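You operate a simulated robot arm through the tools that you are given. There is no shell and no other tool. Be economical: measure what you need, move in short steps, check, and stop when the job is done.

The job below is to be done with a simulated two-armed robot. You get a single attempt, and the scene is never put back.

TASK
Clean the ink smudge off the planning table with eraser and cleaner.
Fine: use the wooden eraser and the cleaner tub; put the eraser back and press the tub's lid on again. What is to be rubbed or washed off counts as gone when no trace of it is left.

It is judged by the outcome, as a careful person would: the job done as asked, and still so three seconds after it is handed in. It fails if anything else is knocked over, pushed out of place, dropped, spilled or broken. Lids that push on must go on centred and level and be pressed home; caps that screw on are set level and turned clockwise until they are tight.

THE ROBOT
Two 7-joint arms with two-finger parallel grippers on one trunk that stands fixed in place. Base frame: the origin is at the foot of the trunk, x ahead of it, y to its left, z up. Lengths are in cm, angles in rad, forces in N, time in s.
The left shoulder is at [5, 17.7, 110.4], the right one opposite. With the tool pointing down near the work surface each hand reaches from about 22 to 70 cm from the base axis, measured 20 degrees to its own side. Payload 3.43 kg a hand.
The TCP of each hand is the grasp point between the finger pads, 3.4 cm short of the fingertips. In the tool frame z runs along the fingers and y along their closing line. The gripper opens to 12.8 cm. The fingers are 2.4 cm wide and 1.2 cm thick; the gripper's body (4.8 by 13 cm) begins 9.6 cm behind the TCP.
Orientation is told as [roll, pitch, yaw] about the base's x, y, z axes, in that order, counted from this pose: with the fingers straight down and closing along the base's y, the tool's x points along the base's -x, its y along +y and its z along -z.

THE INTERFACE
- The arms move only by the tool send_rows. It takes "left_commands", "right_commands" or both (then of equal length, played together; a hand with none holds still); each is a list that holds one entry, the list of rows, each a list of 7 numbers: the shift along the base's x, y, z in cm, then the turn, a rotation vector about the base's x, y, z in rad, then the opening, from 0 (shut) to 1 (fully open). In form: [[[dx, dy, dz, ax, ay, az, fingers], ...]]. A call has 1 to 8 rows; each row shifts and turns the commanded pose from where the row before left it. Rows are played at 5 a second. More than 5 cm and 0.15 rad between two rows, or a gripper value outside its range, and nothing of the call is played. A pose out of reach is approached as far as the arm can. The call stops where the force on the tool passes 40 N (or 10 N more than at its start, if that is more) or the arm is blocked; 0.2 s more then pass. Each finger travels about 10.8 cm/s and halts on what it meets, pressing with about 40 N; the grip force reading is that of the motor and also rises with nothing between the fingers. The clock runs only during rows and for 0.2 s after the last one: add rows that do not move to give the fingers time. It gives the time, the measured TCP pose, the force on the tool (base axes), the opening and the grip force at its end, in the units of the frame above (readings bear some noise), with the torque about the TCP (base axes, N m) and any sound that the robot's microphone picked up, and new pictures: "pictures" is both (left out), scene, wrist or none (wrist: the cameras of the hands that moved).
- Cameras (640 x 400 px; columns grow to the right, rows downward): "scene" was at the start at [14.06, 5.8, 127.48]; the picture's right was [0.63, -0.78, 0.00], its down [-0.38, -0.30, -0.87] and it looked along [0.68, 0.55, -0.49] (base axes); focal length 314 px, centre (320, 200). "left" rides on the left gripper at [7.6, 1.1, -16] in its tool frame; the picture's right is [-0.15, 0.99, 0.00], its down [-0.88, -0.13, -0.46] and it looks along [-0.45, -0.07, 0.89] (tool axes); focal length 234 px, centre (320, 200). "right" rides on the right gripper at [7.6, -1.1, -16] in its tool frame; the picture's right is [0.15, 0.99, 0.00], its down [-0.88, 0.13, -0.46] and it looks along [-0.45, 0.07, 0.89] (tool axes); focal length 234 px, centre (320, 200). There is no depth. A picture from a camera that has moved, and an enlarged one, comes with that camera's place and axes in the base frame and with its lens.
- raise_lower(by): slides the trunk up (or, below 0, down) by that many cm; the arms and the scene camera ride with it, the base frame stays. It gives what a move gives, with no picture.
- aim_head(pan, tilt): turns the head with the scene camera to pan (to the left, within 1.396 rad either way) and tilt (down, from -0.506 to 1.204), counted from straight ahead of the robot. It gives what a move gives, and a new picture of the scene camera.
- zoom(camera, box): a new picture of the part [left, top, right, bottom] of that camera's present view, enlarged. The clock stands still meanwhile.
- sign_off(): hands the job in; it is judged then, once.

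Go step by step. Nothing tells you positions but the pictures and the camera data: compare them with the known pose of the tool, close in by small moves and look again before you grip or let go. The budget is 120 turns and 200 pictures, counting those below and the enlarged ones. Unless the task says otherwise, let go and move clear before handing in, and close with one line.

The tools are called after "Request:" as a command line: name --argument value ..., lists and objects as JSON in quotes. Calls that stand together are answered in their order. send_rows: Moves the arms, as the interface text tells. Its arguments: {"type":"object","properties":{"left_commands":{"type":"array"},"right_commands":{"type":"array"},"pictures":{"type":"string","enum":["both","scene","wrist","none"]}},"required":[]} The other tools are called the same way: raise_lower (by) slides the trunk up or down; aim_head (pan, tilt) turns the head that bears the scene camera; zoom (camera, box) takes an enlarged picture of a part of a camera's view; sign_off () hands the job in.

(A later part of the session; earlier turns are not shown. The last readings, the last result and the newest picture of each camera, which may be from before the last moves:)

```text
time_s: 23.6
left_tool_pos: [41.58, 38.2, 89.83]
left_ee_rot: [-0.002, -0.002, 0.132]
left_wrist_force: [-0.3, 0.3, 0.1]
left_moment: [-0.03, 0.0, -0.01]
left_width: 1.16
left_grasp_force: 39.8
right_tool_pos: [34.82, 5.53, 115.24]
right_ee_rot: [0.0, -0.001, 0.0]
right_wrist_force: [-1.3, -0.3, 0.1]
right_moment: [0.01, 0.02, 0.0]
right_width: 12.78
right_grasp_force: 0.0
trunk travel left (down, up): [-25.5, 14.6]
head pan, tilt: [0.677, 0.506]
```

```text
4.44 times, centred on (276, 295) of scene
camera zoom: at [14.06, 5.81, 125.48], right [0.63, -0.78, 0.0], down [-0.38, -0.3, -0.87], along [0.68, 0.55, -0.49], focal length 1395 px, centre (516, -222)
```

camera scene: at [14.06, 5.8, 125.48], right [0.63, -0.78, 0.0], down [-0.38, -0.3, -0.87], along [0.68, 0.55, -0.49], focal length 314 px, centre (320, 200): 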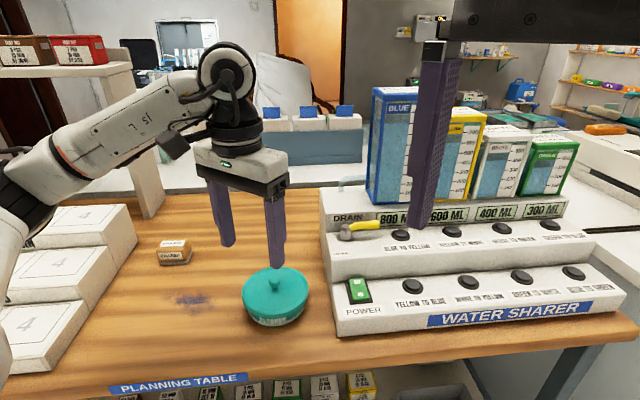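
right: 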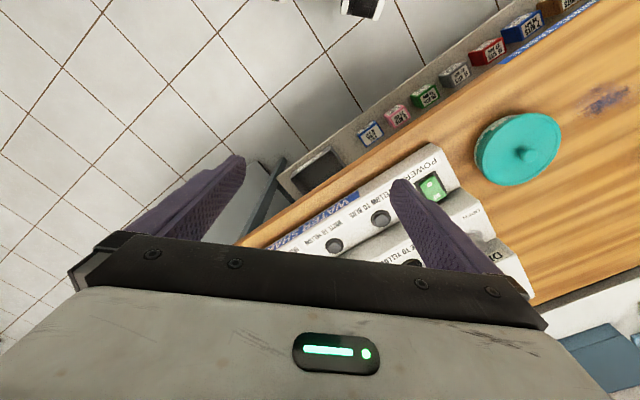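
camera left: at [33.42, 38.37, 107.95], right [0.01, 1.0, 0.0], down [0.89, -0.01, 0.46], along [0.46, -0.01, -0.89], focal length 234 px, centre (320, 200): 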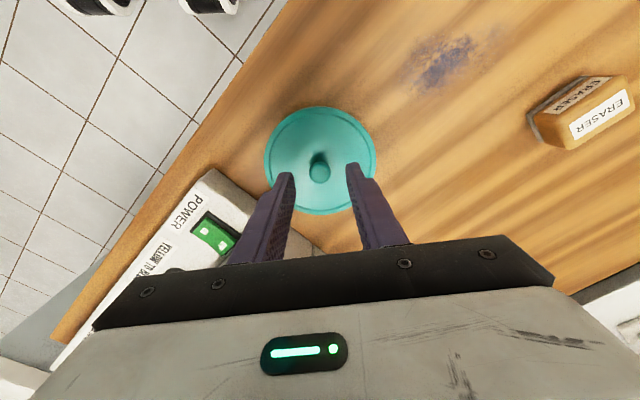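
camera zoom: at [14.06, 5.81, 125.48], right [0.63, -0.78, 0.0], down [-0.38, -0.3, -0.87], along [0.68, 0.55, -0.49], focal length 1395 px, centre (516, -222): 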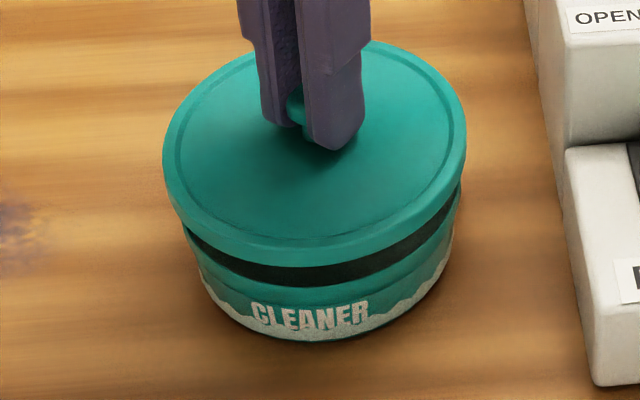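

The lid is off and the tub stayed put. I'll carry the lid to a clear spot around (48, 55).

Request:
send_rows --left_commands '[[[0, 0, 2, 0, 0, 0, 0.05], [0, 0, 3, 0, 0, 0, 0.05], [1, 3, 0, 0, 0, 0.05, 0.05], [1, 3.5, 0, 0, 0, 0.05, 0.05], [1.5, 3.5, 0, 0, 0, 0.05, 0.05], [1.5, 3.5, 0, 0, 0, 0.05, 0.05], [1.5, 3.3, 0, 0, 0, 0.05, 0.05], [0, 0, 0, 0, 0, 0, 0.05]]]'

```text
time_s: 25.4
left_tool_pos: [48.23, 54.88, 95.12]
left_ee_rot: [-0.002, -0.001, 0.382]
left_wrist_force: [0.4, 0.4, 0.9]
left_moment: [0.0, 0.02, -0.04]
left_width: 1.15
left_grasp_force: 39.7
right_tool_pos: [34.71, 5.47, 115.36]
right_ee_rot: [0.0, 0.0, 0.001]
right_wrist_force: [0.4, 0.6, -0.6]
right_moment: [-0.01, -0.04, 0.02]
right_width: 12.8
right_grasp_force: 0.0
trunk travel left (down, up): [-25.5, 14.6]
head pan, tilt: [0.677, 0.506]
camera scene: at [14.06, 5.81, 125.48], right [0.63, -0.78, 0.0], down [-0.38, -0.3, -0.87], along [0.68, 0.55, -0.49], focal length 314 px, centre (320, 200)
camera left: at [40.95, 53.03, 111.07], right [-0.23, 0.97, 0.0], down [0.86, 0.21, 0.46], along [0.45, 0.11, -0.89], focal length 234 px, centre (320, 200)
```

scene: 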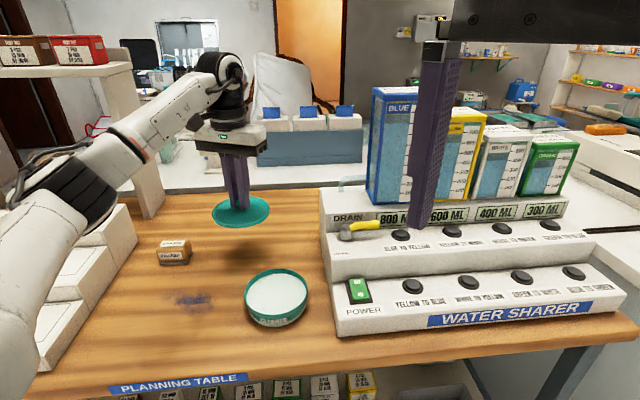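
left: 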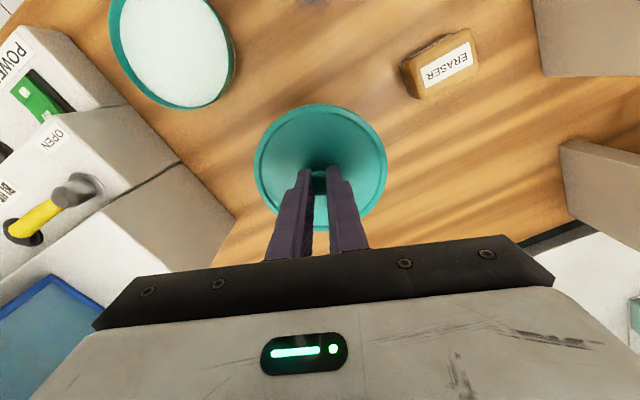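

There is open table below. Lowering the lid.

Request:
send_rows --left_commands '[[[0, 0, -3, 0, 0, 0, 0.05], [0, 0, -3, 0, 0, 0, 0.05], [0, 0, -2, 0, 0, 0, 0.05], [0, 0, -0.5, 0, 0, 0, 0.05], [0, 0, 0, 0, 0, 0, 0.05]]]' --pictures "none"

Request:
zoom --camera "scene" --box '[180, 190, 308, 270]'

```text
time_s: 26.6
left_tool_pos: [48.34, 55.05, 86.27]
left_ee_rot: [-0.003, -0.002, 0.384]
left_wrist_force: [-0.5, -0.3, -0.3]
left_moment: [0.01, 0.01, 0.0]
left_width: 1.12
left_grasp_force: 39.3
right_tool_pos: [34.85, 5.74, 115.26]
right_ee_rot: [0.001, 0.0, -0.001]
right_wrist_force: [0.1, -0.5, 0.0]
right_moment: [0.02, -0.01, -0.02]
right_width: 12.8
right_grasp_force: 0.1
trunk travel left (down, up): [-25.5, 14.6]
head pan, tilt: [0.677, 0.506]
```

```text
5.00 times, centred on (244, 230) of scene
camera zoom: at [14.06, 5.8, 125.48], right [0.63, -0.78, 0.0], down [-0.38, -0.3, -0.87], along [0.68, 0.55, -0.49], focal length 1570 px, centre (700, 50)
```

zoom: 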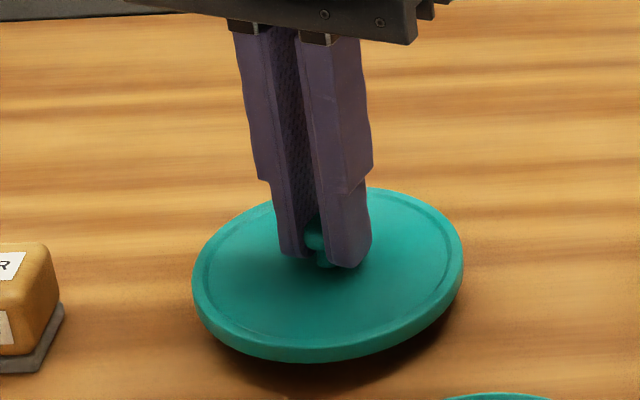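

Just above the table; lowering in small steps.

Request:
send_rows --left_commands '[[[0, 0, -0.3, 0, 0, 0, 0.05], [0, 0, -0.3, 0, 0, 0, 0.05], [0, 0, 0, 0, 0, 0, 0.05]]]' --pictures "none"

Request:
zoom --camera "scene" --box '[180, 190, 308, 270]'

```text
time_s: 27.4
left_tool_pos: [48.21, 55.01, 85.82]
left_ee_rot: [-0.001, -0.001, 0.382]
left_wrist_force: [0.6, -0.2, -0.4]
left_moment: [0.0, -0.02, -0.03]
left_width: 1.13
left_grasp_force: 39.8
right_tool_pos: [34.77, 5.61, 115.24]
right_ee_rot: [-0.001, 0.0, 0.0]
right_wrist_force: [-0.3, 0.5, -0.9]
right_moment: [-0.02, 0.0, 0.0]
right_width: 12.8
right_grasp_force: 0.1
trunk travel left (down, up): [-25.5, 14.6]
head pan, tilt: [0.677, 0.506]
```

```text
5.00 times, centred on (244, 230) of scene
camera zoom: at [14.06, 5.8, 125.48], right [0.63, -0.78, 0.0], down [-0.38, -0.3, -0.87], along [0.68, 0.55, -0.49], focal length 1570 px, centre (700, 50)
```

zoom: 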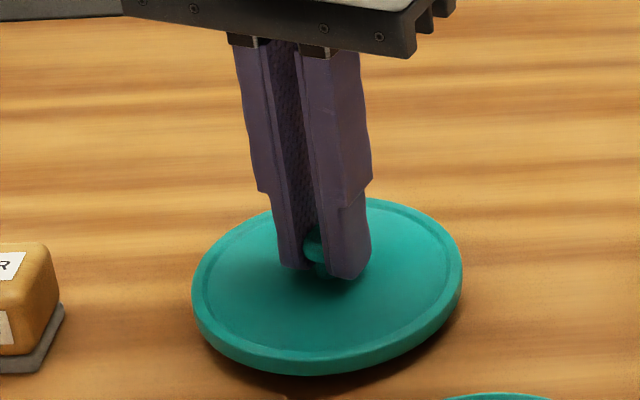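

Request:
send_rows --left_commands '[[[0, 0, -0.3, 0, 0, 0, 0.05], [0, 0, -0.2, 0, 0, 0, 0.05], [0, 0, 0, 0, 0, 0, 0.05]]]' --pictures "none"

Request:
zoom --camera "scene" --box '[180, 190, 308, 270]'

```text
time_s: 28.2
left_tool_pos: [48.29, 54.93, 85.34]
left_ee_rot: [-0.001, -0.002, 0.382]
left_wrist_force: [0.2, 0.5, 0.0]
left_moment: [-0.02, -0.02, 0.0]
left_width: 1.15
left_grasp_force: 39.8
right_tool_pos: [34.84, 5.62, 115.3]
right_ee_rot: [0.0, -0.001, -0.001]
right_wrist_force: [0.1, 0.9, 0.2]
right_moment: [0.01, -0.02, -0.01]
right_width: 12.81
right_grasp_force: 0.1
trunk travel left (down, up): [-25.5, 14.6]
head pan, tilt: [0.677, 0.506]
```

```text
5.00 times, centred on (244, 230) of scene
camera zoom: at [14.06, 5.8, 125.48], right [0.63, -0.78, 0.0], down [-0.38, -0.3, -0.87], along [0.68, 0.55, -0.49], focal length 1570 px, centre (700, 50)
```

zoom: 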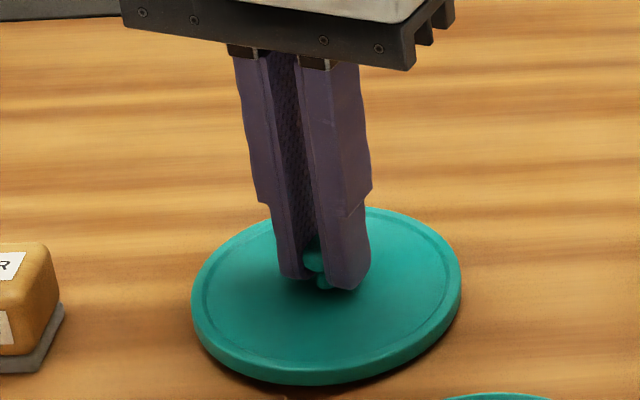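

Request:
send_rows --left_commands '[[[0, 0, -0.25, 0, 0, 0, 0.05], [0, 0, -0.2, 0, 0, 0, 0.05], [0, 0, 0, 0, 0, 0, 0.05]]]' --pictures "none"

Request:
send_rows --left_commands '[[[0, 0, -0.2, 0, 0, 0, 0.05], [0, 0, 0, 0, 0, 0, 0.05]]]' --pictures "none"

Request:
zoom --camera "scene" --box '[180, 190, 308, 270]'

```text
time_s: 29.0
left_tool_pos: [48.13, 54.99, 84.88]
left_ee_rot: [0.0, -0.003, 0.382]
left_wrist_force: [0.0, 0.1, 0.5]
left_moment: [-0.03, -0.02, 0.03]
left_width: 1.11
left_grasp_force: 40.3
right_tool_pos: [34.8, 5.61, 115.23]
right_ee_rot: [0.0, 0.001, 0.001]
right_wrist_force: [-0.3, 0.0, 0.3]
right_moment: [0.0, 0.0, -0.02]
right_width: 12.82
right_grasp_force: 0.1
trunk travel left (down, up): [-25.5, 14.6]
head pan, tilt: [0.677, 0.506]
```

```text
time_s: 29.6
left_tool_pos: [48.08, 54.86, 84.7]
left_ee_rot: [0.0, -0.003, 0.383]
left_wrist_force: [0.1, -0.2, 0.5]
left_moment: [-0.02, -0.03, 0.02]
left_width: 1.12
left_grasp_force: 40.9
right_tool_pos: [34.86, 5.59, 115.14]
right_ee_rot: [0.002, 0.0, 0.0]
right_wrist_force: [-0.2, -1.2, -0.3]
right_moment: [-0.01, -0.01, 0.01]
right_width: 12.79
right_grasp_force: 0.1
trunk travel left (down, up): [-25.5, 14.6]
head pan, tilt: [0.677, 0.506]
```

```text
5.00 times, centred on (244, 230) of scene
camera zoom: at [14.05, 5.8, 125.48], right [0.63, -0.78, 0.0], down [-0.38, -0.3, -0.87], along [0.68, 0.55, -0.49], focal length 1570 px, centre (700, 50)
```

zoom: 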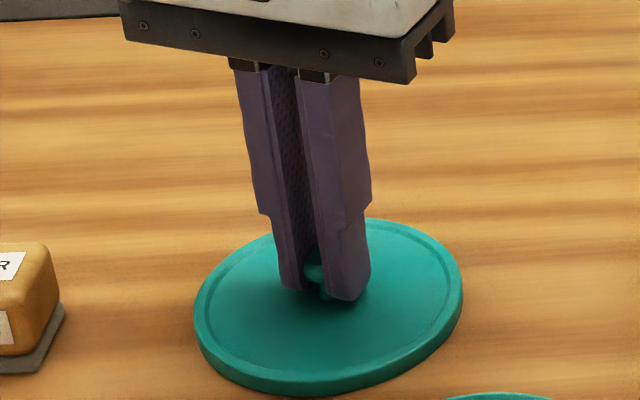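

Request:
send_rows --left_commands '[[[0, 0, -0.2, 0, 0, 0, 0.05], [0, 0, 0, 0, 0, 0, 0.05]]]' --pictures "none"

Request:
send_rows --left_commands '[[[0, 0, -0.2, 0, 0, 0, 0.05], [0, 0, 0, 0, 0, 0, 0.05]]]' --pictures "none"

Request:
zoom --camera "scene" --box '[180, 200, 308, 280]'

```text
time_s: 30.2
left_tool_pos: [48.1, 54.93, 84.61]
left_ee_rot: [-0.001, -0.004, 0.383]
left_wrist_force: [-2.9, 0.8, 8.6]
left_moment: [0.0, 0.07, -0.05]
left_width: 1.37
left_grasp_force: 39.3
right_tool_pos: [34.6, 5.59, 115.26]
right_ee_rot: [0.0, -0.002, 0.001]
right_wrist_force: [0.0, -0.9, 0.1]
right_moment: [0.01, -0.02, 0.02]
right_width: 12.78
right_grasp_force: 0.2
trunk travel left (down, up): [-25.5, 14.6]
head pan, tilt: [0.677, 0.506]
```

```text
time_s: 30.8
left_tool_pos: [48.2, 54.97, 84.47]
left_ee_rot: [-0.001, -0.006, 0.384]
left_wrist_force: [-2.3, 3.3, 19.5]
left_moment: [0.06, 0.07, -0.07]
left_width: 1.36
left_grasp_force: 40.2
right_tool_pos: [34.77, 5.43, 115.3]
right_ee_rot: [0.001, -0.002, 0.0]
right_wrist_force: [-0.1, 0.5, 0.3]
right_moment: [-0.02, -0.01, 0.0]
right_width: 12.79
right_grasp_force: 0.2
trunk travel left (down, up): [-25.5, 14.6]
head pan, tilt: [0.677, 0.506]
```

```text
5.00 times, centred on (244, 240) of scene
camera zoom: at [13.89, 5.67, 125.53], right [0.63, -0.78, 0.0], down [-0.38, -0.3, -0.88], along [0.68, 0.55, -0.48], focal length 1570 px, centre (700, 0)
```

zoom: 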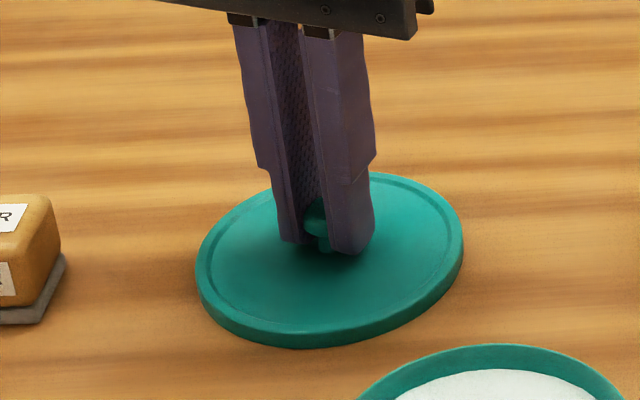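

The lid is on the table. Easing up and releasing, then going up and back to the eraser.

Request:
send_rows --left_commands '[[[0, 0, 0.25, 0, 0, 0, 0.05], [0, 0, 0, 0, 0, 0, 0.35], [0, 0, 0, 0, 0, 0, 0.35], [0, 0, 3, 0, 0, 0, 0.35], [0, 0, 4, 0, 0, 0, 0.5], [0, 0, 3, 0, 0, 0, 0.75]]]'

```text
time_s: 32.2
left_tool_pos: [47.83, 54.96, 94.81]
left_ee_rot: [-0.001, -0.004, 0.381]
left_wrist_force: [-0.4, -0.6, 0.7]
left_moment: [0.0, 0.01, -0.03]
left_width: 9.61
left_grasp_force: 0.2
right_tool_pos: [34.87, 5.64, 115.18]
right_ee_rot: [-0.001, 0.0, 0.0]
right_wrist_force: [0.6, -0.6, -0.6]
right_moment: [0.01, -0.01, -0.02]
right_width: 12.81
right_grasp_force: 0.0
trunk travel left (down, up): [-25.5, 14.6]
head pan, tilt: [0.677, 0.506]
camera scene: at [14.04, 5.79, 125.48], right [0.63, -0.78, 0.0], down [-0.38, -0.3, -0.87], along [0.68, 0.55, -0.48], focal length 314 px, centre (320, 200)
camera left: at [40.58, 53.1, 110.78], right [-0.23, 0.97, 0.0], down [0.86, 0.21, 0.46], along [0.45, 0.11, -0.89], focal length 234 px, centre (320, 200)
```

scene: 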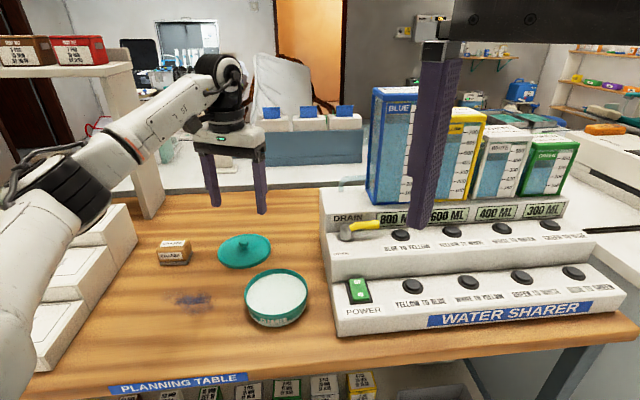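
left: 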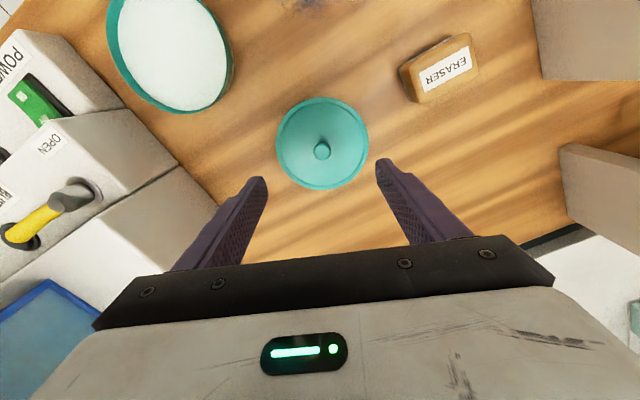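

Now back to the eraser with the previous grip pose.

Request:
send_rows --left_commands '[[[-2.72, 2.56, 0, 0, 0, 0.088, 0.7], [-2.72, 2.56, 0, 0, 0, 0.088, 0.7], [-2.72, 2.56, 0, 0, 0, 0.088, 0.7], [-2.72, 2.56, 0, 0, 0, 0.088, 0.7], [0, 0, -3, 0, 0, 0, 0.7], [0, 0, -3, 0, 0, 0, 0.7], [0, 0, 0, 0, 0, 0, 0.7]]]' --pictures "wrist"

Request:
zoom --camera "scene" --box '[120, 210, 232, 280]'

```text
time_s: 33.8
left_tool_pos: [37.31, 65.14, 88.75]
left_ee_rot: [-0.002, -0.004, 0.734]
left_wrist_force: [0.0, 0.6, 0.2]
left_moment: [-0.02, -0.03, 0.01]
left_width: 8.95
left_grasp_force: 0.0
right_tool_pos: [34.78, 5.55, 115.24]
right_ee_rot: [-0.002, -0.001, -0.001]
right_wrist_force: [-0.5, -0.1, 0.0]
right_moment: [0.02, 0.02, 0.01]
right_width: 12.79
right_grasp_force: 0.1
trunk travel left (down, up): [-25.5, 14.6]
head pan, tilt: [0.677, 0.506]
camera left: at [30.98, 60.78, 104.68], right [-0.55, 0.83, 0.0], down [0.74, 0.49, 0.46], along [0.38, 0.25, -0.89], focal length 234 px, centre (320, 200)
```

left: 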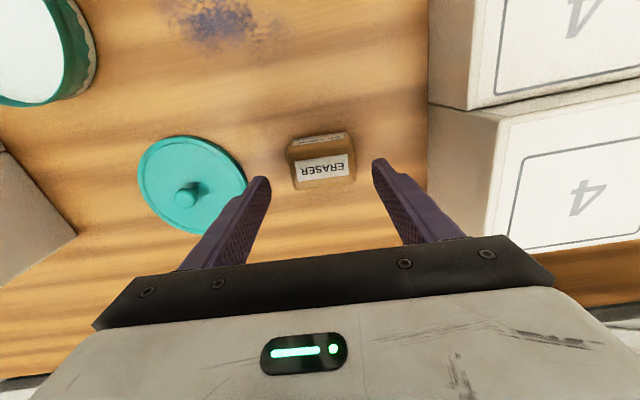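

```text
5.71 times, centred on (176, 245) of scene
camera zoom: at [14.05, 5.8, 125.49], right [0.63, -0.78, 0.0], down [-0.38, -0.3, -0.87], along [0.68, 0.55, -0.49], focal length 1794 px, centre (1143, -57)
```

zoom: 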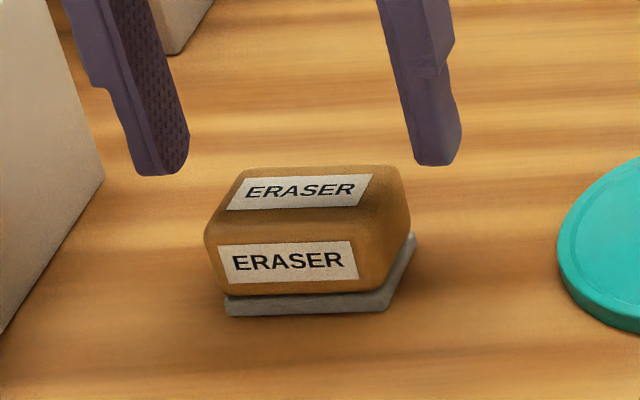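

Small x correction, then down and grip.

Request:
send_rows --left_commands '[[[-0.35, 0.08, -1.5, 0, 0, 0, 0.7], [0, 0, -1.5, 0, 0, 0, 0.7], [0, 0, -0.65, 0, 0, 0, 0.65], [0, 0, 0, 0, 0, 0, 0.4], [0, 0, 0, 0, 0, 0, 0.4], [0, 0, 0, 0, 0, 0, 0.4]]]' --pictures "none"

Request:
send_rows --left_commands '[[[0, 0, 1, 0, 0, 0, 0.4], [0, 0, 2, 0, 0, 0, 0.4], [0, 0, 3, 0, 0, 0, 0.4], [0, 0, 3, 0, 0, 0, 0.4], [0, 0, 0, 0, 0, 0, 0.4]]]' --pictures "none"

Request:
zoom --camera "scene" --box '[100, 170, 260, 270]'

```text
time_s: 35.2
left_tool_pos: [37.05, 65.23, 84.99]
left_ee_rot: [-0.003, -0.002, 0.735]
left_wrist_force: [0.5, 0.3, 0.3]
left_moment: [0.02, -0.01, -0.01]
left_width: 6.08
left_grasp_force: 39.3
right_tool_pos: [34.82, 5.52, 115.28]
right_ee_rot: [-0.001, 0.0, -0.001]
right_wrist_force: [0.0, 0.4, 0.0]
right_moment: [0.02, 0.01, -0.01]
right_width: 12.79
right_grasp_force: 0.1
trunk travel left (down, up): [-25.5, 14.6]
head pan, tilt: [0.677, 0.506]
```

```text
time_s: 36.4
left_tool_pos: [36.84, 65.31, 93.98]
left_ee_rot: [-0.002, -0.002, 0.736]
left_wrist_force: [0.1, 0.2, 0.1]
left_moment: [0.02, 0.02, 0.0]
left_width: 6.08
left_grasp_force: 40.1
right_tool_pos: [34.83, 5.62, 115.24]
right_ee_rot: [0.001, 0.0, 0.0]
right_wrist_force: [-0.1, 0.1, -0.4]
right_moment: [0.0, 0.0, 0.02]
right_width: 12.8
right_grasp_force: 0.3
trunk travel left (down, up): [-25.5, 14.6]
head pan, tilt: [0.677, 0.506]
```

```text
4.00 times, centred on (180, 220) of scene
camera zoom: at [14.06, 5.81, 125.48], right [0.63, -0.78, 0.0], down [-0.38, -0.3, -0.87], along [0.68, 0.55, -0.49], focal length 1256 px, centre (880, 120)
```

zoom: 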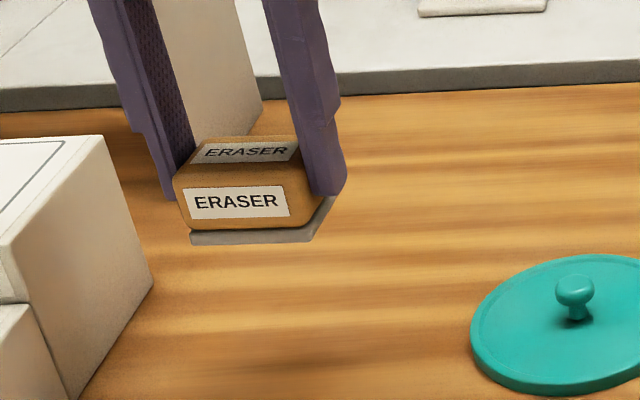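

Eraser held level. Moving it over the tub.

Request:
send_rows --left_commands '[[[0.81, -4.52, 0, 0, 0, -0.05, 0.4], [0.81, -4.52, 0, 0, 0, -0.05, 0.4], [0.81, -4.52, 0, 0, 0, -0.05, 0.4], [0.81, -4.52, 0, 0, 0, -0.05, 0.4], [0.81, -4.52, 0, 0, 0, -0.05, 0.4], [0.81, -4.5, 0, 0, 0, -0.05, 0.4], [0, 0, -2, 0, 0, 0, 0.4], [0, 0, 0, 0, 0, 0, 0.4]]]' --pictures "wrist"

Request:
zoom --camera "scene" --box '[196, 230, 356, 330]'

```text
time_s: 38.2
left_tool_pos: [41.79, 38.48, 92.1]
left_ee_rot: [-0.003, -0.002, 0.434]
left_wrist_force: [-0.6, 0.3, -0.6]
left_moment: [0.04, 0.02, -0.01]
left_width: 6.11
left_grasp_force: 40.2
right_tool_pos: [34.74, 5.62, 115.14]
right_ee_rot: [0.0, -0.001, 0.001]
right_wrist_force: [0.4, -0.5, -0.3]
right_moment: [0.02, -0.02, 0.0]
right_width: 12.79
right_grasp_force: 0.0
trunk travel left (down, up): [-25.5, 14.6]
head pan, tilt: [0.677, 0.506]
camera left: at [34.44, 36.23, 108.02], right [-0.28, 0.96, 0.0], down [0.85, 0.25, 0.46], along [0.44, 0.13, -0.89], focal length 234 px, centre (320, 200)
```

left: 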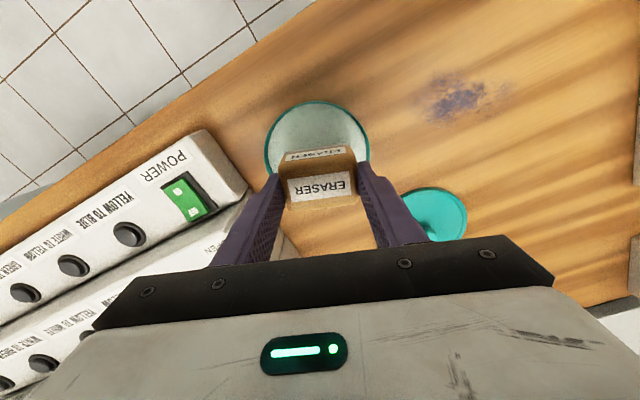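

```text
4.00 times, centred on (276, 280) of scene
camera zoom: at [14.05, 5.81, 125.48], right [0.63, -0.78, 0.0], down [-0.38, -0.3, -0.87], along [0.68, 0.55, -0.49], focal length 1256 px, centre (496, -120)
```

zoom: 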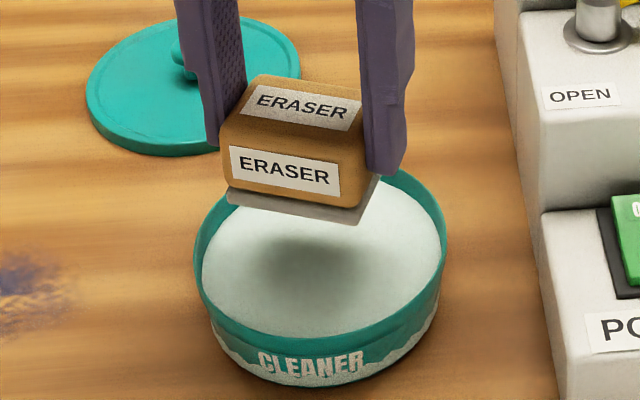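

Centred over the tub. Lowering.

Request:
send_rows --left_commands '[[[0, -0.2, -1.5, 0, 0, 0, 0.4], [0, 0, -1.5, 0, 0, 0, 0.4], [0, 0, -0.7, 0, 0, 0, 0.4], [0, 0, 0, 0, 0, 0, 0.4]]]' --pictures "none"

Request:
zoom --camera "scene" --box '[196, 240, 356, 340]'

Request:
zoom --camera "left" --box '[220, 90, 420, 215]'

```text
time_s: 39.2
left_tool_pos: [41.74, 37.94, 88.21]
left_ee_rot: [-0.001, -0.001, 0.435]
left_wrist_force: [-0.2, -0.2, -0.3]
left_moment: [0.02, 0.01, 0.02]
left_width: 6.08
left_grasp_force: 39.8
right_tool_pos: [34.84, 5.72, 115.23]
right_ee_rot: [0.001, -0.001, 0.0]
right_wrist_force: [0.4, -0.3, 0.1]
right_moment: [0.0, 0.0, 0.03]
right_width: 12.81
right_grasp_force: 0.0
trunk travel left (down, up): [-25.5, 14.6]
head pan, tilt: [0.677, 0.506]
```

```text
4.00 times, centred on (276, 290) of scene
camera zoom: at [14.06, 5.81, 125.48], right [0.63, -0.78, 0.0], down [-0.38, -0.3, -0.87], along [0.68, 0.55, -0.49], focal length 1256 px, centre (496, -160)
```

zoom: 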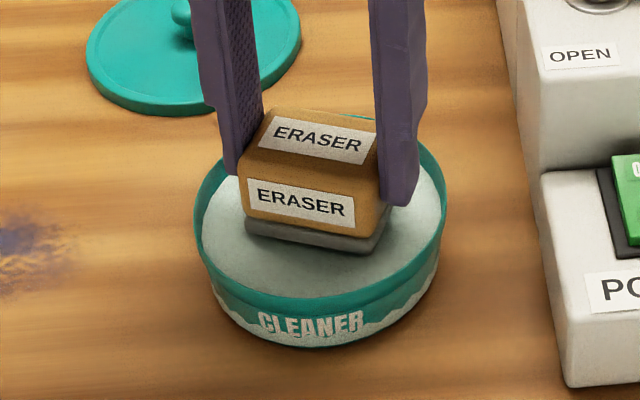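

```text
3.20 times, centred on (320, 152) of left
camera zoom: at [34.5, 35.71, 104.23], right [-0.28, 0.96, 0.0], down [0.85, 0.25, 0.46], along [0.44, 0.13, -0.89], focal length 749 px, centre (320, 352)
```

zoom: 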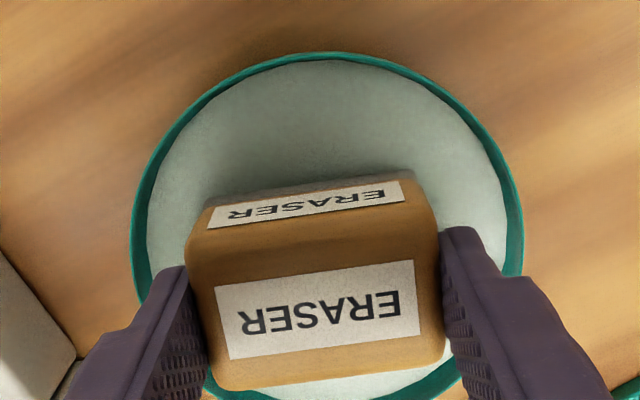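

Request:
send_rows --left_commands '[[[0, 0.1, -0.4, 0, 0, 0, 0.4], [0, 0, -0.3, 0, 0, 0, 0.4], [0, 0, 0, 0, 0, 0, 0.4]]]' --pictures "none"

Request:
zoom --camera "scene" --box '[196, 240, 356, 340]'

```text
time_s: 40.0
left_tool_pos: [41.82, 38.09, 87.69]
left_ee_rot: [-0.004, -0.007, 0.436]
left_wrist_force: [0.8, 2.3, 14.4]
left_moment: [0.17, 0.28, -0.01]
left_width: 6.08
left_grasp_force: 40.3
right_tool_pos: [34.75, 5.58, 115.28]
right_ee_rot: [0.002, -0.002, -0.001]
right_wrist_force: [0.5, 0.6, 0.2]
right_moment: [-0.01, 0.0, -0.01]
right_width: 12.77
right_grasp_force: 0.1
trunk travel left (down, up): [-25.5, 14.6]
head pan, tilt: [0.677, 0.506]
```

```text
4.00 times, centred on (276, 290) of scene
camera zoom: at [13.97, 5.73, 125.52], right [0.63, -0.78, 0.0], down [-0.38, -0.3, -0.87], along [0.68, 0.55, -0.48], focal length 1256 px, centre (496, -160)
```

zoom: 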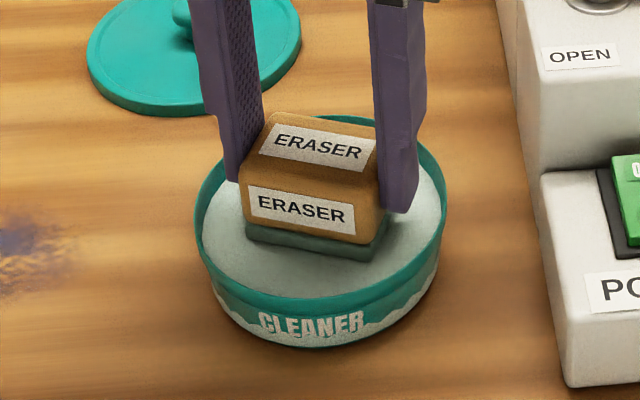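

The felt took up cleaner (it changed colour). Lifting and carrying it over the smudge at ≈(31.9, 51.2).

Request:
send_rows --left_commands '[[[0, 0, 2, 0, 0, 0, 0.4], [0, 0, 3, 0, 0, 0, 0.4], [-2.5, 3.2, 0, 0, 0, 0, 0.4], [-2.5, 3.3, 0, 0, 0, 0, 0.4], [-2.5, 3.3, 0, 0, 0, 0, 0.4], [-2.4, 3.3, 0, 0, 0, 0, 0.4], [0, 0, -2, 0, 0, 0, 0.4], [0, 0, 0, 0, 0, 0, 0.4]]]' --pictures "wrist"

Request:
zoom --camera "scene" --box '[116, 250, 276, 350]'

```text
time_s: 41.8
left_tool_pos: [31.81, 51.37, 90.71]
left_ee_rot: [-0.002, -0.001, 0.435]
left_wrist_force: [-1.0, 0.5, -1.3]
left_moment: [0.01, 0.01, -0.01]
left_width: 6.07
left_grasp_force: 40.0
right_tool_pos: [34.88, 5.5, 115.23]
right_ee_rot: [0.0, -0.001, 0.0]
right_wrist_force: [-0.2, 0.3, 0.5]
right_moment: [-0.04, -0.03, 0.04]
right_width: 12.79
right_grasp_force: 0.0
trunk travel left (down, up): [-25.5, 14.6]
head pan, tilt: [0.677, 0.506]
camera left: at [24.46, 49.03, 106.67], right [-0.28, 0.96, 0.0], down [0.85, 0.25, 0.46], along [0.44, 0.13, -0.89], focal length 234 px, centre (320, 200)
```

left: 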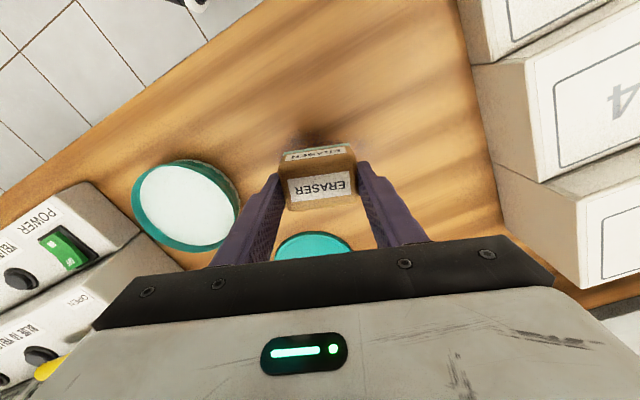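

```text
4.00 times, centred on (196, 300) of scene
camera zoom: at [14.06, 5.81, 125.48], right [0.63, -0.78, 0.0], down [-0.38, -0.3, -0.87], along [0.68, 0.55, -0.49], focal length 1256 px, centre (816, -200)
```

zoom: 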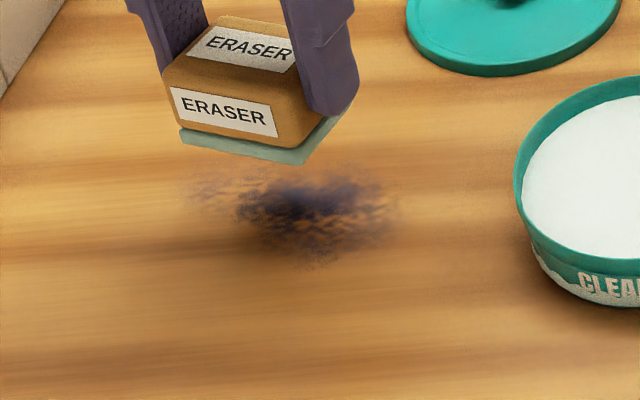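

The smudge runs ≈10 cm along yaw 0.59 and ≈6 cm across, centred (31.4, 51.3). Aligning and touching down.

Request:
send_rows --left_commands '[[[0, 0, -2, 0, 0, 0.08, 0.4], [0, 0, -2, 0, 0, 0.075, 0.4], [0, 0, -1.4, 0, 0, 0, 0.4], [0, 0, -0.4, 0, 0, 0, 0.4], [0, 0, -0.2, 0, 0, 0, 0.4], [0, 0, 0, 0, 0, 0, 0.4]]]' --pictures "none"

```text
time_s: 43.4
left_tool_pos: [31.77, 51.04, 85.02]
left_ee_rot: [0.0, -0.011, 0.592]
left_wrist_force: [-6.1, -5.5, 19.4]
left_moment: [-0.3, 0.64, 0.04]
left_width: 6.1
left_grasp_force: 39.9
right_tool_pos: [34.69, 5.38, 115.45]
right_ee_rot: [0.002, -0.002, -0.002]
right_wrist_force: [-0.1, 0.2, -0.1]
right_moment: [0.04, -0.01, 0.0]
right_width: 12.8
right_grasp_force: 0.1
trunk travel left (down, up): [-25.5, 14.6]
head pan, tilt: [0.677, 0.506]
stopped in row 6 (left hand): the force on the tool passed its limit at 40 N (the readings are from after the stop); the commanded pose is now the measured one
```

In contact, a bit hard. Easing up slightly and making a first stroke along the smudge.

Request:
send_rows --left_commands '[[[0, 0, 0.1, 0, 0, 0, 0.4], [-0.84, 1.25, 0, 0, 0, 0, 0.4], [-0.84, 1.25, 0, 0, 0, 0, 0.4], [-0.56, 0.83, 0, 0, 0, 0, 0.4], [0.84, -1.25, 0, 0, 0, 0, 0.4], [0.84, -1.25, 0, 0, 0, 0, 0.4], [0.84, -1.25, 0, 0, 0, 0, 0.4], [0.84, -1.25, 0, 0, 0, 0, 0.4]]]' --pictures "scene"

```text
time_s: 45.2
left_tool_pos: [32.94, 49.62, 85.03]
left_ee_rot: [-0.001, -0.011, 0.592]
left_wrist_force: [-5.7, 7.4, 14.2]
left_moment: [0.23, 0.2, 0.02]
left_width: 6.1
left_grasp_force: 39.7
right_tool_pos: [34.74, 5.54, 115.31]
right_ee_rot: [0.001, -0.001, -0.001]
right_wrist_force: [0.4, -0.2, 0.3]
right_moment: [0.04, 0.0, 0.01]
right_width: 12.78
right_grasp_force: 0.0
trunk travel left (down, up): [-25.5, 14.6]
head pan, tilt: [0.677, 0.506]
camera scene: at [13.93, 5.74, 125.51], right [0.63, -0.78, 0.0], down [-0.38, -0.3, -0.88], along [0.68, 0.55, -0.48], focal length 314 px, centre (320, 200)
```

scene: 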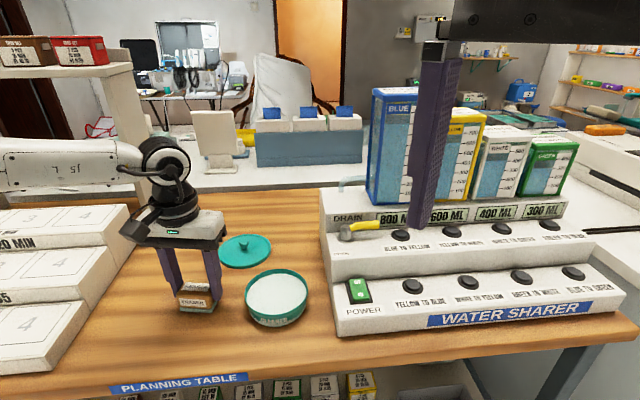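

Force is steady. Continuing with strokes on the near side.

Request:
send_rows --left_commands '[[[0.56, -0.83, 0, 0, 0, 0, 0.4], [-0.83, -0.56, 0, 0, 0, 0, 0.4], [-0.83, -0.56, 0, 0, 0, 0, 0.4], [-0.95, 1.41, 0, 0, 0, 0, 0.4], [-0.95, 1.41, 0, 0, 0, 0, 0.4], [-0.95, 1.41, 0, 0, 0, 0, 0.4], [-0.95, 1.41, 0, 0, 0, 0, 0.4], [0, 0, 0, 0, 0, 0, 0.4]]]' --pictures "none"

Request:
send_rows --left_commands '[[[0.83, 0.56, 0, 0, 0, 0, 0.4], [0.83, 0.56, 0, 0, 0, 0, 0.4], [0.83, 0.56, 0, 0, 0, 0, 0.4], [0.83, 0.56, 0, 0, 0, 0, 0.4], [0.95, -1.41, 0, 0, 0, 0, 0.4], [0.95, -1.41, 0, 0, 0, 0, 0.4], [0.95, -1.41, 0, 0, 0, 0, 0.4], [0.95, -1.41, 0, 0, 0, 0, 0.4]]]' --pictures "none"

Request:
zoom --camera "scene" --box '[116, 250, 276, 350]'

```text
time_s: 47.0
left_tool_pos: [28.16, 53.27, 85.08]
left_ee_rot: [-0.002, -0.014, 0.592]
left_wrist_force: [5.3, -7.8, 17.6]
left_moment: [-0.32, -0.15, 0.01]
left_width: 6.08
left_grasp_force: 40.9
right_tool_pos: [34.77, 5.43, 115.29]
right_ee_rot: [0.002, 0.001, 0.0]
right_wrist_force: [0.3, -0.2, 0.2]
right_moment: [0.02, 0.0, 0.0]
right_width: 12.82
right_grasp_force: 0.0
trunk travel left (down, up): [-25.5, 14.6]
head pan, tilt: [0.677, 0.506]
```

```text
time_s: 48.8
left_tool_pos: [35.19, 49.74, 85.02]
left_ee_rot: [-0.001, -0.014, 0.592]
left_wrist_force: [-5.5, 8.6, 20.4]
left_moment: [0.46, 0.27, -0.05]
left_width: 6.1
left_grasp_force: 40.1
right_tool_pos: [34.65, 5.51, 115.23]
right_ee_rot: [0.002, 0.0, 0.0]
right_wrist_force: [0.1, -0.3, 0.1]
right_moment: [-0.01, 0.01, 0.0]
right_width: 12.8
right_grasp_force: 0.1
trunk travel left (down, up): [-25.5, 14.6]
head pan, tilt: [0.677, 0.506]
```

```text
4.00 times, centred on (196, 300) of scene
camera zoom: at [13.9, 5.72, 125.51], right [0.63, -0.78, 0.0], down [-0.38, -0.3, -0.88], along [0.68, 0.55, -0.48], focal length 1256 px, centre (816, -200)
```

zoom: 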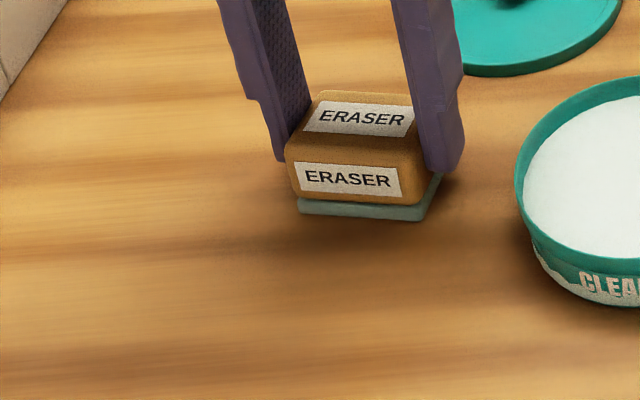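

The visible area looks clean. One more pass through the middle and near side, then lift to inspect.

Request:
send_rows --left_commands '[[[-0.83, -0.56, 0, 0, 0, 0, 0.4], [-0.95, 1.41, 0, 0, 0, 0, 0.4], [-0.95, 1.41, 0, 0, 0, 0, 0.4], [-0.95, 1.41, 0, 0, 0, 0, 0.4], [-0.95, 1.41, 0, 0, 0, 0, 0.4], [-0.83, -0.56, 0, 0, 0, 0, 0.4], [-0.83, -0.56, 0, 0, 0, 0, 0.4], [-0.83, -0.56, 0, 0, 0, 0, 0.4]]]' --pictures "none"

Request:
send_rows --left_commands '[[[0.95, -1.41, 0, 0, 0, 0, 0.4], [0.95, -1.41, 0, 0, 0, 0, 0.4], [0.95, -1.41, 0, 0, 0, 0, 0.4], [0.95, -1.41, 0, 0, 0, 0, 0.4], [0, 0, 2, 0, 0, 0, 0.4], [1, 1, 4, 0, 0, 0, 0.4], [2, 3, 3, 0, 0, 0, 0.4], [1, 4, 0, 0, 0, 0, 0.4]]]' --pictures "wrist"

Request:
zoom --camera "scene" --box '[116, 250, 276, 350]'

```text
time_s: 50.6
left_tool_pos: [28.21, 53.29, 84.93]
left_ee_rot: [0.001, -0.016, 0.591]
left_wrist_force: [7.2, 4.7, 19.5]
left_moment: [0.11, -0.25, -0.01]
left_width: 6.09
left_grasp_force: 39.7
right_tool_pos: [34.77, 5.4, 115.22]
right_ee_rot: [-0.001, 0.0, 0.0]
right_wrist_force: [0.5, -0.3, -0.7]
right_moment: [0.0, -0.03, -0.02]
right_width: 12.77
right_grasp_force: 0.0
trunk travel left (down, up): [-25.5, 14.6]
head pan, tilt: [0.677, 0.506]
```

```text
time_s: 52.4
left_tool_pos: [35.94, 55.75, 93.82]
left_ee_rot: [-0.001, -0.009, 0.591]
left_wrist_force: [-0.6, -0.5, -0.5]
left_moment: [-0.02, -0.02, 0.0]
left_width: 6.08
left_grasp_force: 40.0
right_tool_pos: [34.79, 5.67, 115.3]
right_ee_rot: [0.001, 0.001, 0.0]
right_wrist_force: [-0.2, -0.6, 0.5]
right_moment: [-0.02, -0.02, 0.0]
right_width: 12.79
right_grasp_force: 0.1
trunk travel left (down, up): [-25.5, 14.6]
head pan, tilt: [0.677, 0.506]
camera left: at [28.95, 52.26, 109.71], right [-0.43, 0.9, 0.0], down [0.8, 0.38, 0.46], along [0.42, 0.2, -0.89], focal length 234 px, centre (320, 200)
```

left: 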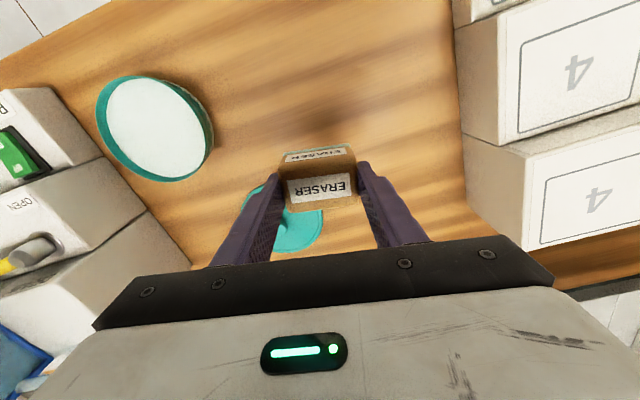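

```text
4.00 times, centred on (196, 300) of scene
camera zoom: at [14.07, 5.84, 125.47], right [0.63, -0.78, 0.0], down [-0.38, -0.3, -0.87], along [0.68, 0.55, -0.49], focal length 1256 px, centre (816, -200)
```

zoom: 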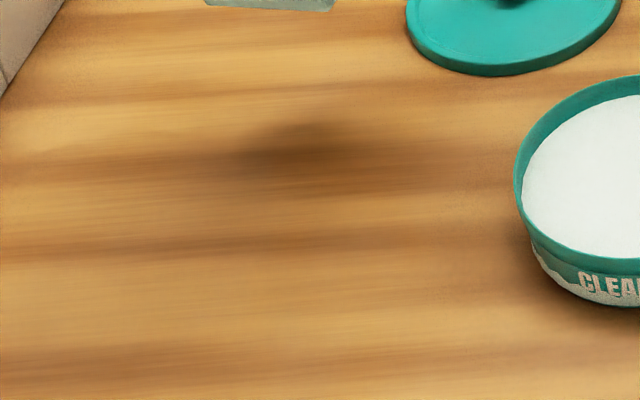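

The smudge is gone (only the hand's shadow remains). Putting the eraser back.

Request:
send_rows --left_commands '[[[0.3, 3.1, 0, 0, 0, 0.047, 0.4], [0.3, 3.1, 0, 0, 0, 0.047, 0.4], [0.3, 3.1, 0, 0, 0.009, 0.047, 0.4], [0, 0, -3, 0, 0, 0, 0.4], [0, 0, -3, 0, 0, 0, 0.4], [0, 0, -1.9, 0, 0, 0, 0.4], [0, 0, 0, 0, 0, 0, 0.4]]]' --pictures "none"

Request:
zoom --camera "scene" --box '[120, 210, 232, 280]'

Request:
zoom --camera "scene" --box '[116, 250, 276, 350]'

```text
time_s: 54.0
left_tool_pos: [36.97, 65.0, 86.01]
left_ee_rot: [0.004, -0.004, 0.734]
left_wrist_force: [-0.4, 0.5, -0.3]
left_moment: [0.01, 0.01, 0.01]
left_width: 6.08
left_grasp_force: 39.5
right_tool_pos: [34.8, 5.58, 115.35]
right_ee_rot: [0.0, 0.0, 0.0]
right_wrist_force: [-0.5, -0.8, 0.6]
right_moment: [0.02, -0.01, -0.01]
right_width: 12.79
right_grasp_force: 0.1
trunk travel left (down, up): [-25.5, 14.6]
head pan, tilt: [0.677, 0.506]
```

```text
5.71 times, centred on (176, 245) of scene
camera zoom: at [14.06, 5.81, 125.48], right [0.63, -0.78, 0.0], down [-0.38, -0.3, -0.87], along [0.68, 0.55, -0.49], focal length 1794 px, centre (1143, -57)
```

zoom: 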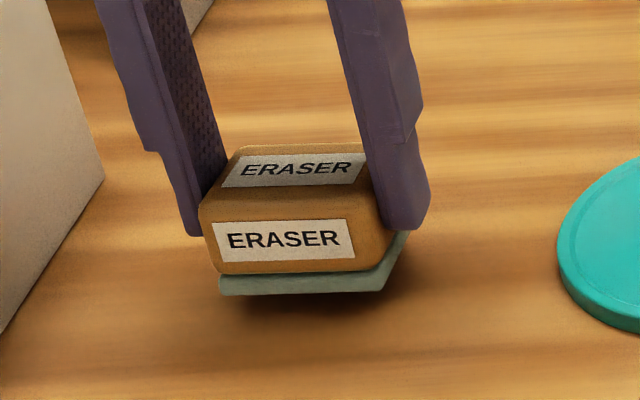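

```text
4.00 times, centred on (196, 300) of scene
camera zoom: at [14.06, 5.81, 125.48], right [0.63, -0.78, 0.0], down [-0.38, -0.3, -0.87], along [0.68, 0.55, -0.49], focal length 1256 px, centre (816, -200)
```

zoom: 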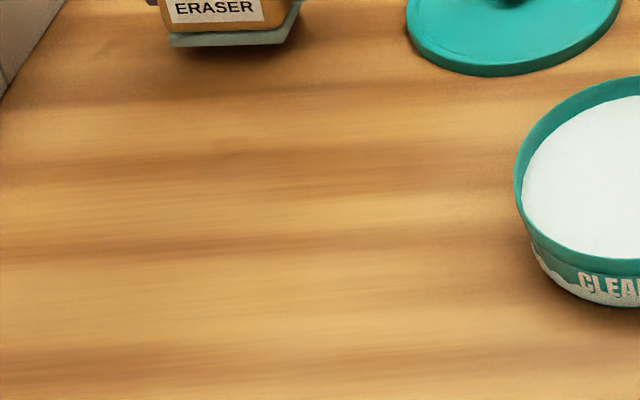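

The table is clean. Setting the eraser down and releasing.

Request:
send_rows --left_commands '[[[-0.1, 0.05, -0.6, 0, 0, 0, 0.4], [0, 0, -0.25, 0, 0, 0, 0.4], [0, 0, 0, 0, 0, 0, 0.4]]]' --pictures "none"

Request:
zoom --camera "scene" --box '[120, 210, 232, 280]'

```text
time_s: 54.8
left_tool_pos: [36.76, 65.01, 85.23]
left_ee_rot: [0.005, -0.003, 0.734]
left_wrist_force: [-0.7, 0.3, -0.9]
left_moment: [0.01, 0.02, 0.01]
left_width: 6.11
left_grasp_force: 39.8
right_tool_pos: [34.76, 5.64, 115.32]
right_ee_rot: [0.002, 0.0, -0.001]
right_wrist_force: [-0.6, 0.0, 0.0]
right_moment: [0.03, 0.0, -0.03]
right_width: 12.8
right_grasp_force: 0.1
trunk travel left (down, up): [-25.5, 14.6]
head pan, tilt: [0.677, 0.506]
```

```text
5.71 times, centred on (176, 245) of scene
camera zoom: at [14.06, 5.81, 125.48], right [0.63, -0.78, 0.0], down [-0.38, -0.3, -0.87], along [0.68, 0.55, -0.49], focal length 1794 px, centre (1143, -57)
```

zoom: 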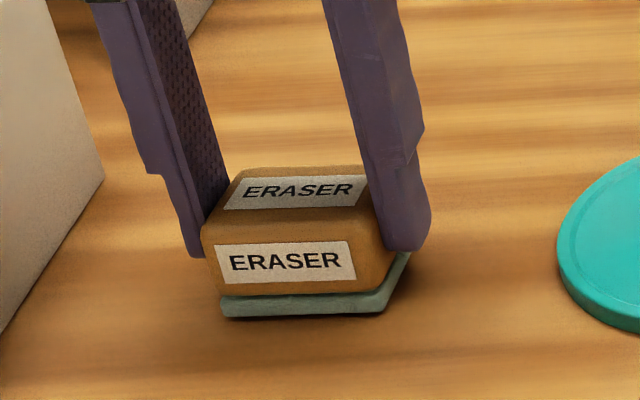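

Request:
send_rows --left_commands '[[[0, 0, -0.15, 0, 0, 0, 0.4], [0, 0, 0, 0, 0, 0, 0.4]]]' --pictures "none"

Request:
send_rows --left_commands '[[[0, 0, 0, 0, 0, 0, 0.65], [0, 0, 0, 0, 0, 0, 0.65], [0, 0, 3, 0, 0, 0, 0.65], [0, 0, 4, 0, 0, 0, 0.65], [2.85, -2.52, 2.5, 0, 0, -0.088, 0.5], [2.85, -2.52, 0, 0, 0, -0.088, 0.35], [2.85, -2.52, 0, 0, 0, -0.088, 0.35], [2.85, -2.52, 0, 0, 0, -0.088, 0.35]]]' --pictures "both"

Request:
zoom --camera "left" --box '[240, 100, 400, 200]'

```text
time_s: 55.4
left_tool_pos: [36.82, 64.94, 85.06]
left_ee_rot: [0.005, -0.004, 0.733]
left_wrist_force: [0.1, -0.4, 0.9]
left_moment: [-0.02, -0.05, -0.02]
left_width: 6.11
left_grasp_force: 40.1
right_tool_pos: [34.82, 5.6, 115.22]
right_ee_rot: [0.001, 0.0, 0.0]
right_wrist_force: [-0.9, -0.5, -0.5]
right_moment: [-0.02, 0.01, 0.03]
right_width: 12.78
right_grasp_force: 0.1
trunk travel left (down, up): [-25.5, 14.6]
head pan, tilt: [0.677, 0.506]
```

```text
time_s: 57.2
left_tool_pos: [48.05, 54.74, 94.49]
left_ee_rot: [0.003, -0.003, 0.379]
left_wrist_force: [0.7, 1.0, 0.0]
left_moment: [0.02, 0.0, -0.02]
left_width: 4.52
left_grasp_force: 0.2
right_tool_pos: [34.85, 5.59, 115.17]
right_ee_rot: [0.0, 0.0, 0.0]
right_wrist_force: [0.6, -0.2, 0.2]
right_moment: [0.02, -0.01, 0.0]
right_width: 12.78
right_grasp_force: 0.0
trunk travel left (down, up): [-25.5, 14.6]
head pan, tilt: [0.677, 0.506]
camera scene: at [14.08, 5.78, 125.48], right [0.63, -0.78, 0.0], down [-0.38, -0.3, -0.87], along [0.68, 0.55, -0.49], focal length 314 px, centre (320, 200)
camera left: at [40.78, 52.82, 110.51], right [-0.23, 0.97, 0.0], down [0.87, 0.2, 0.46], along [0.44, 0.11, -0.89], focal length 234 px, centre (320, 200)
```

scene: 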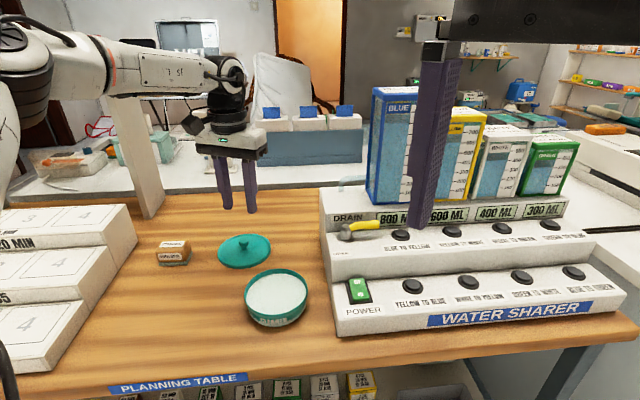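
left: 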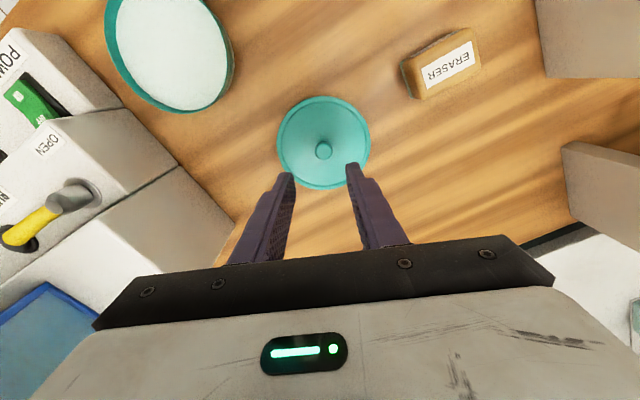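

```text
4.00 times, centred on (320, 150) of left
camera zoom: at [40.78, 52.82, 110.51], right [-0.23, 0.97, 0.0], down [0.87, 0.2, 0.46], along [0.44, 0.11, -0.89], focal length 937 px, centre (320, 400)
```

zoom: 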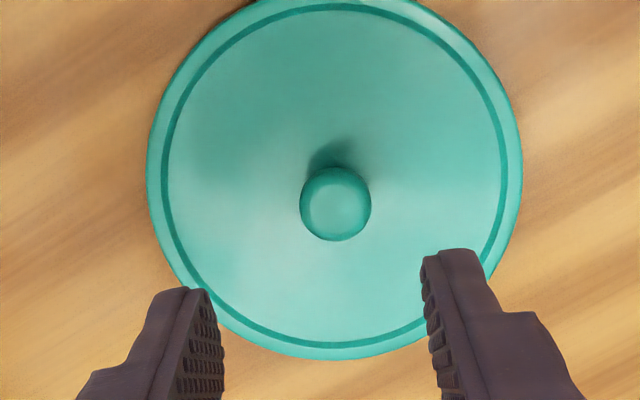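

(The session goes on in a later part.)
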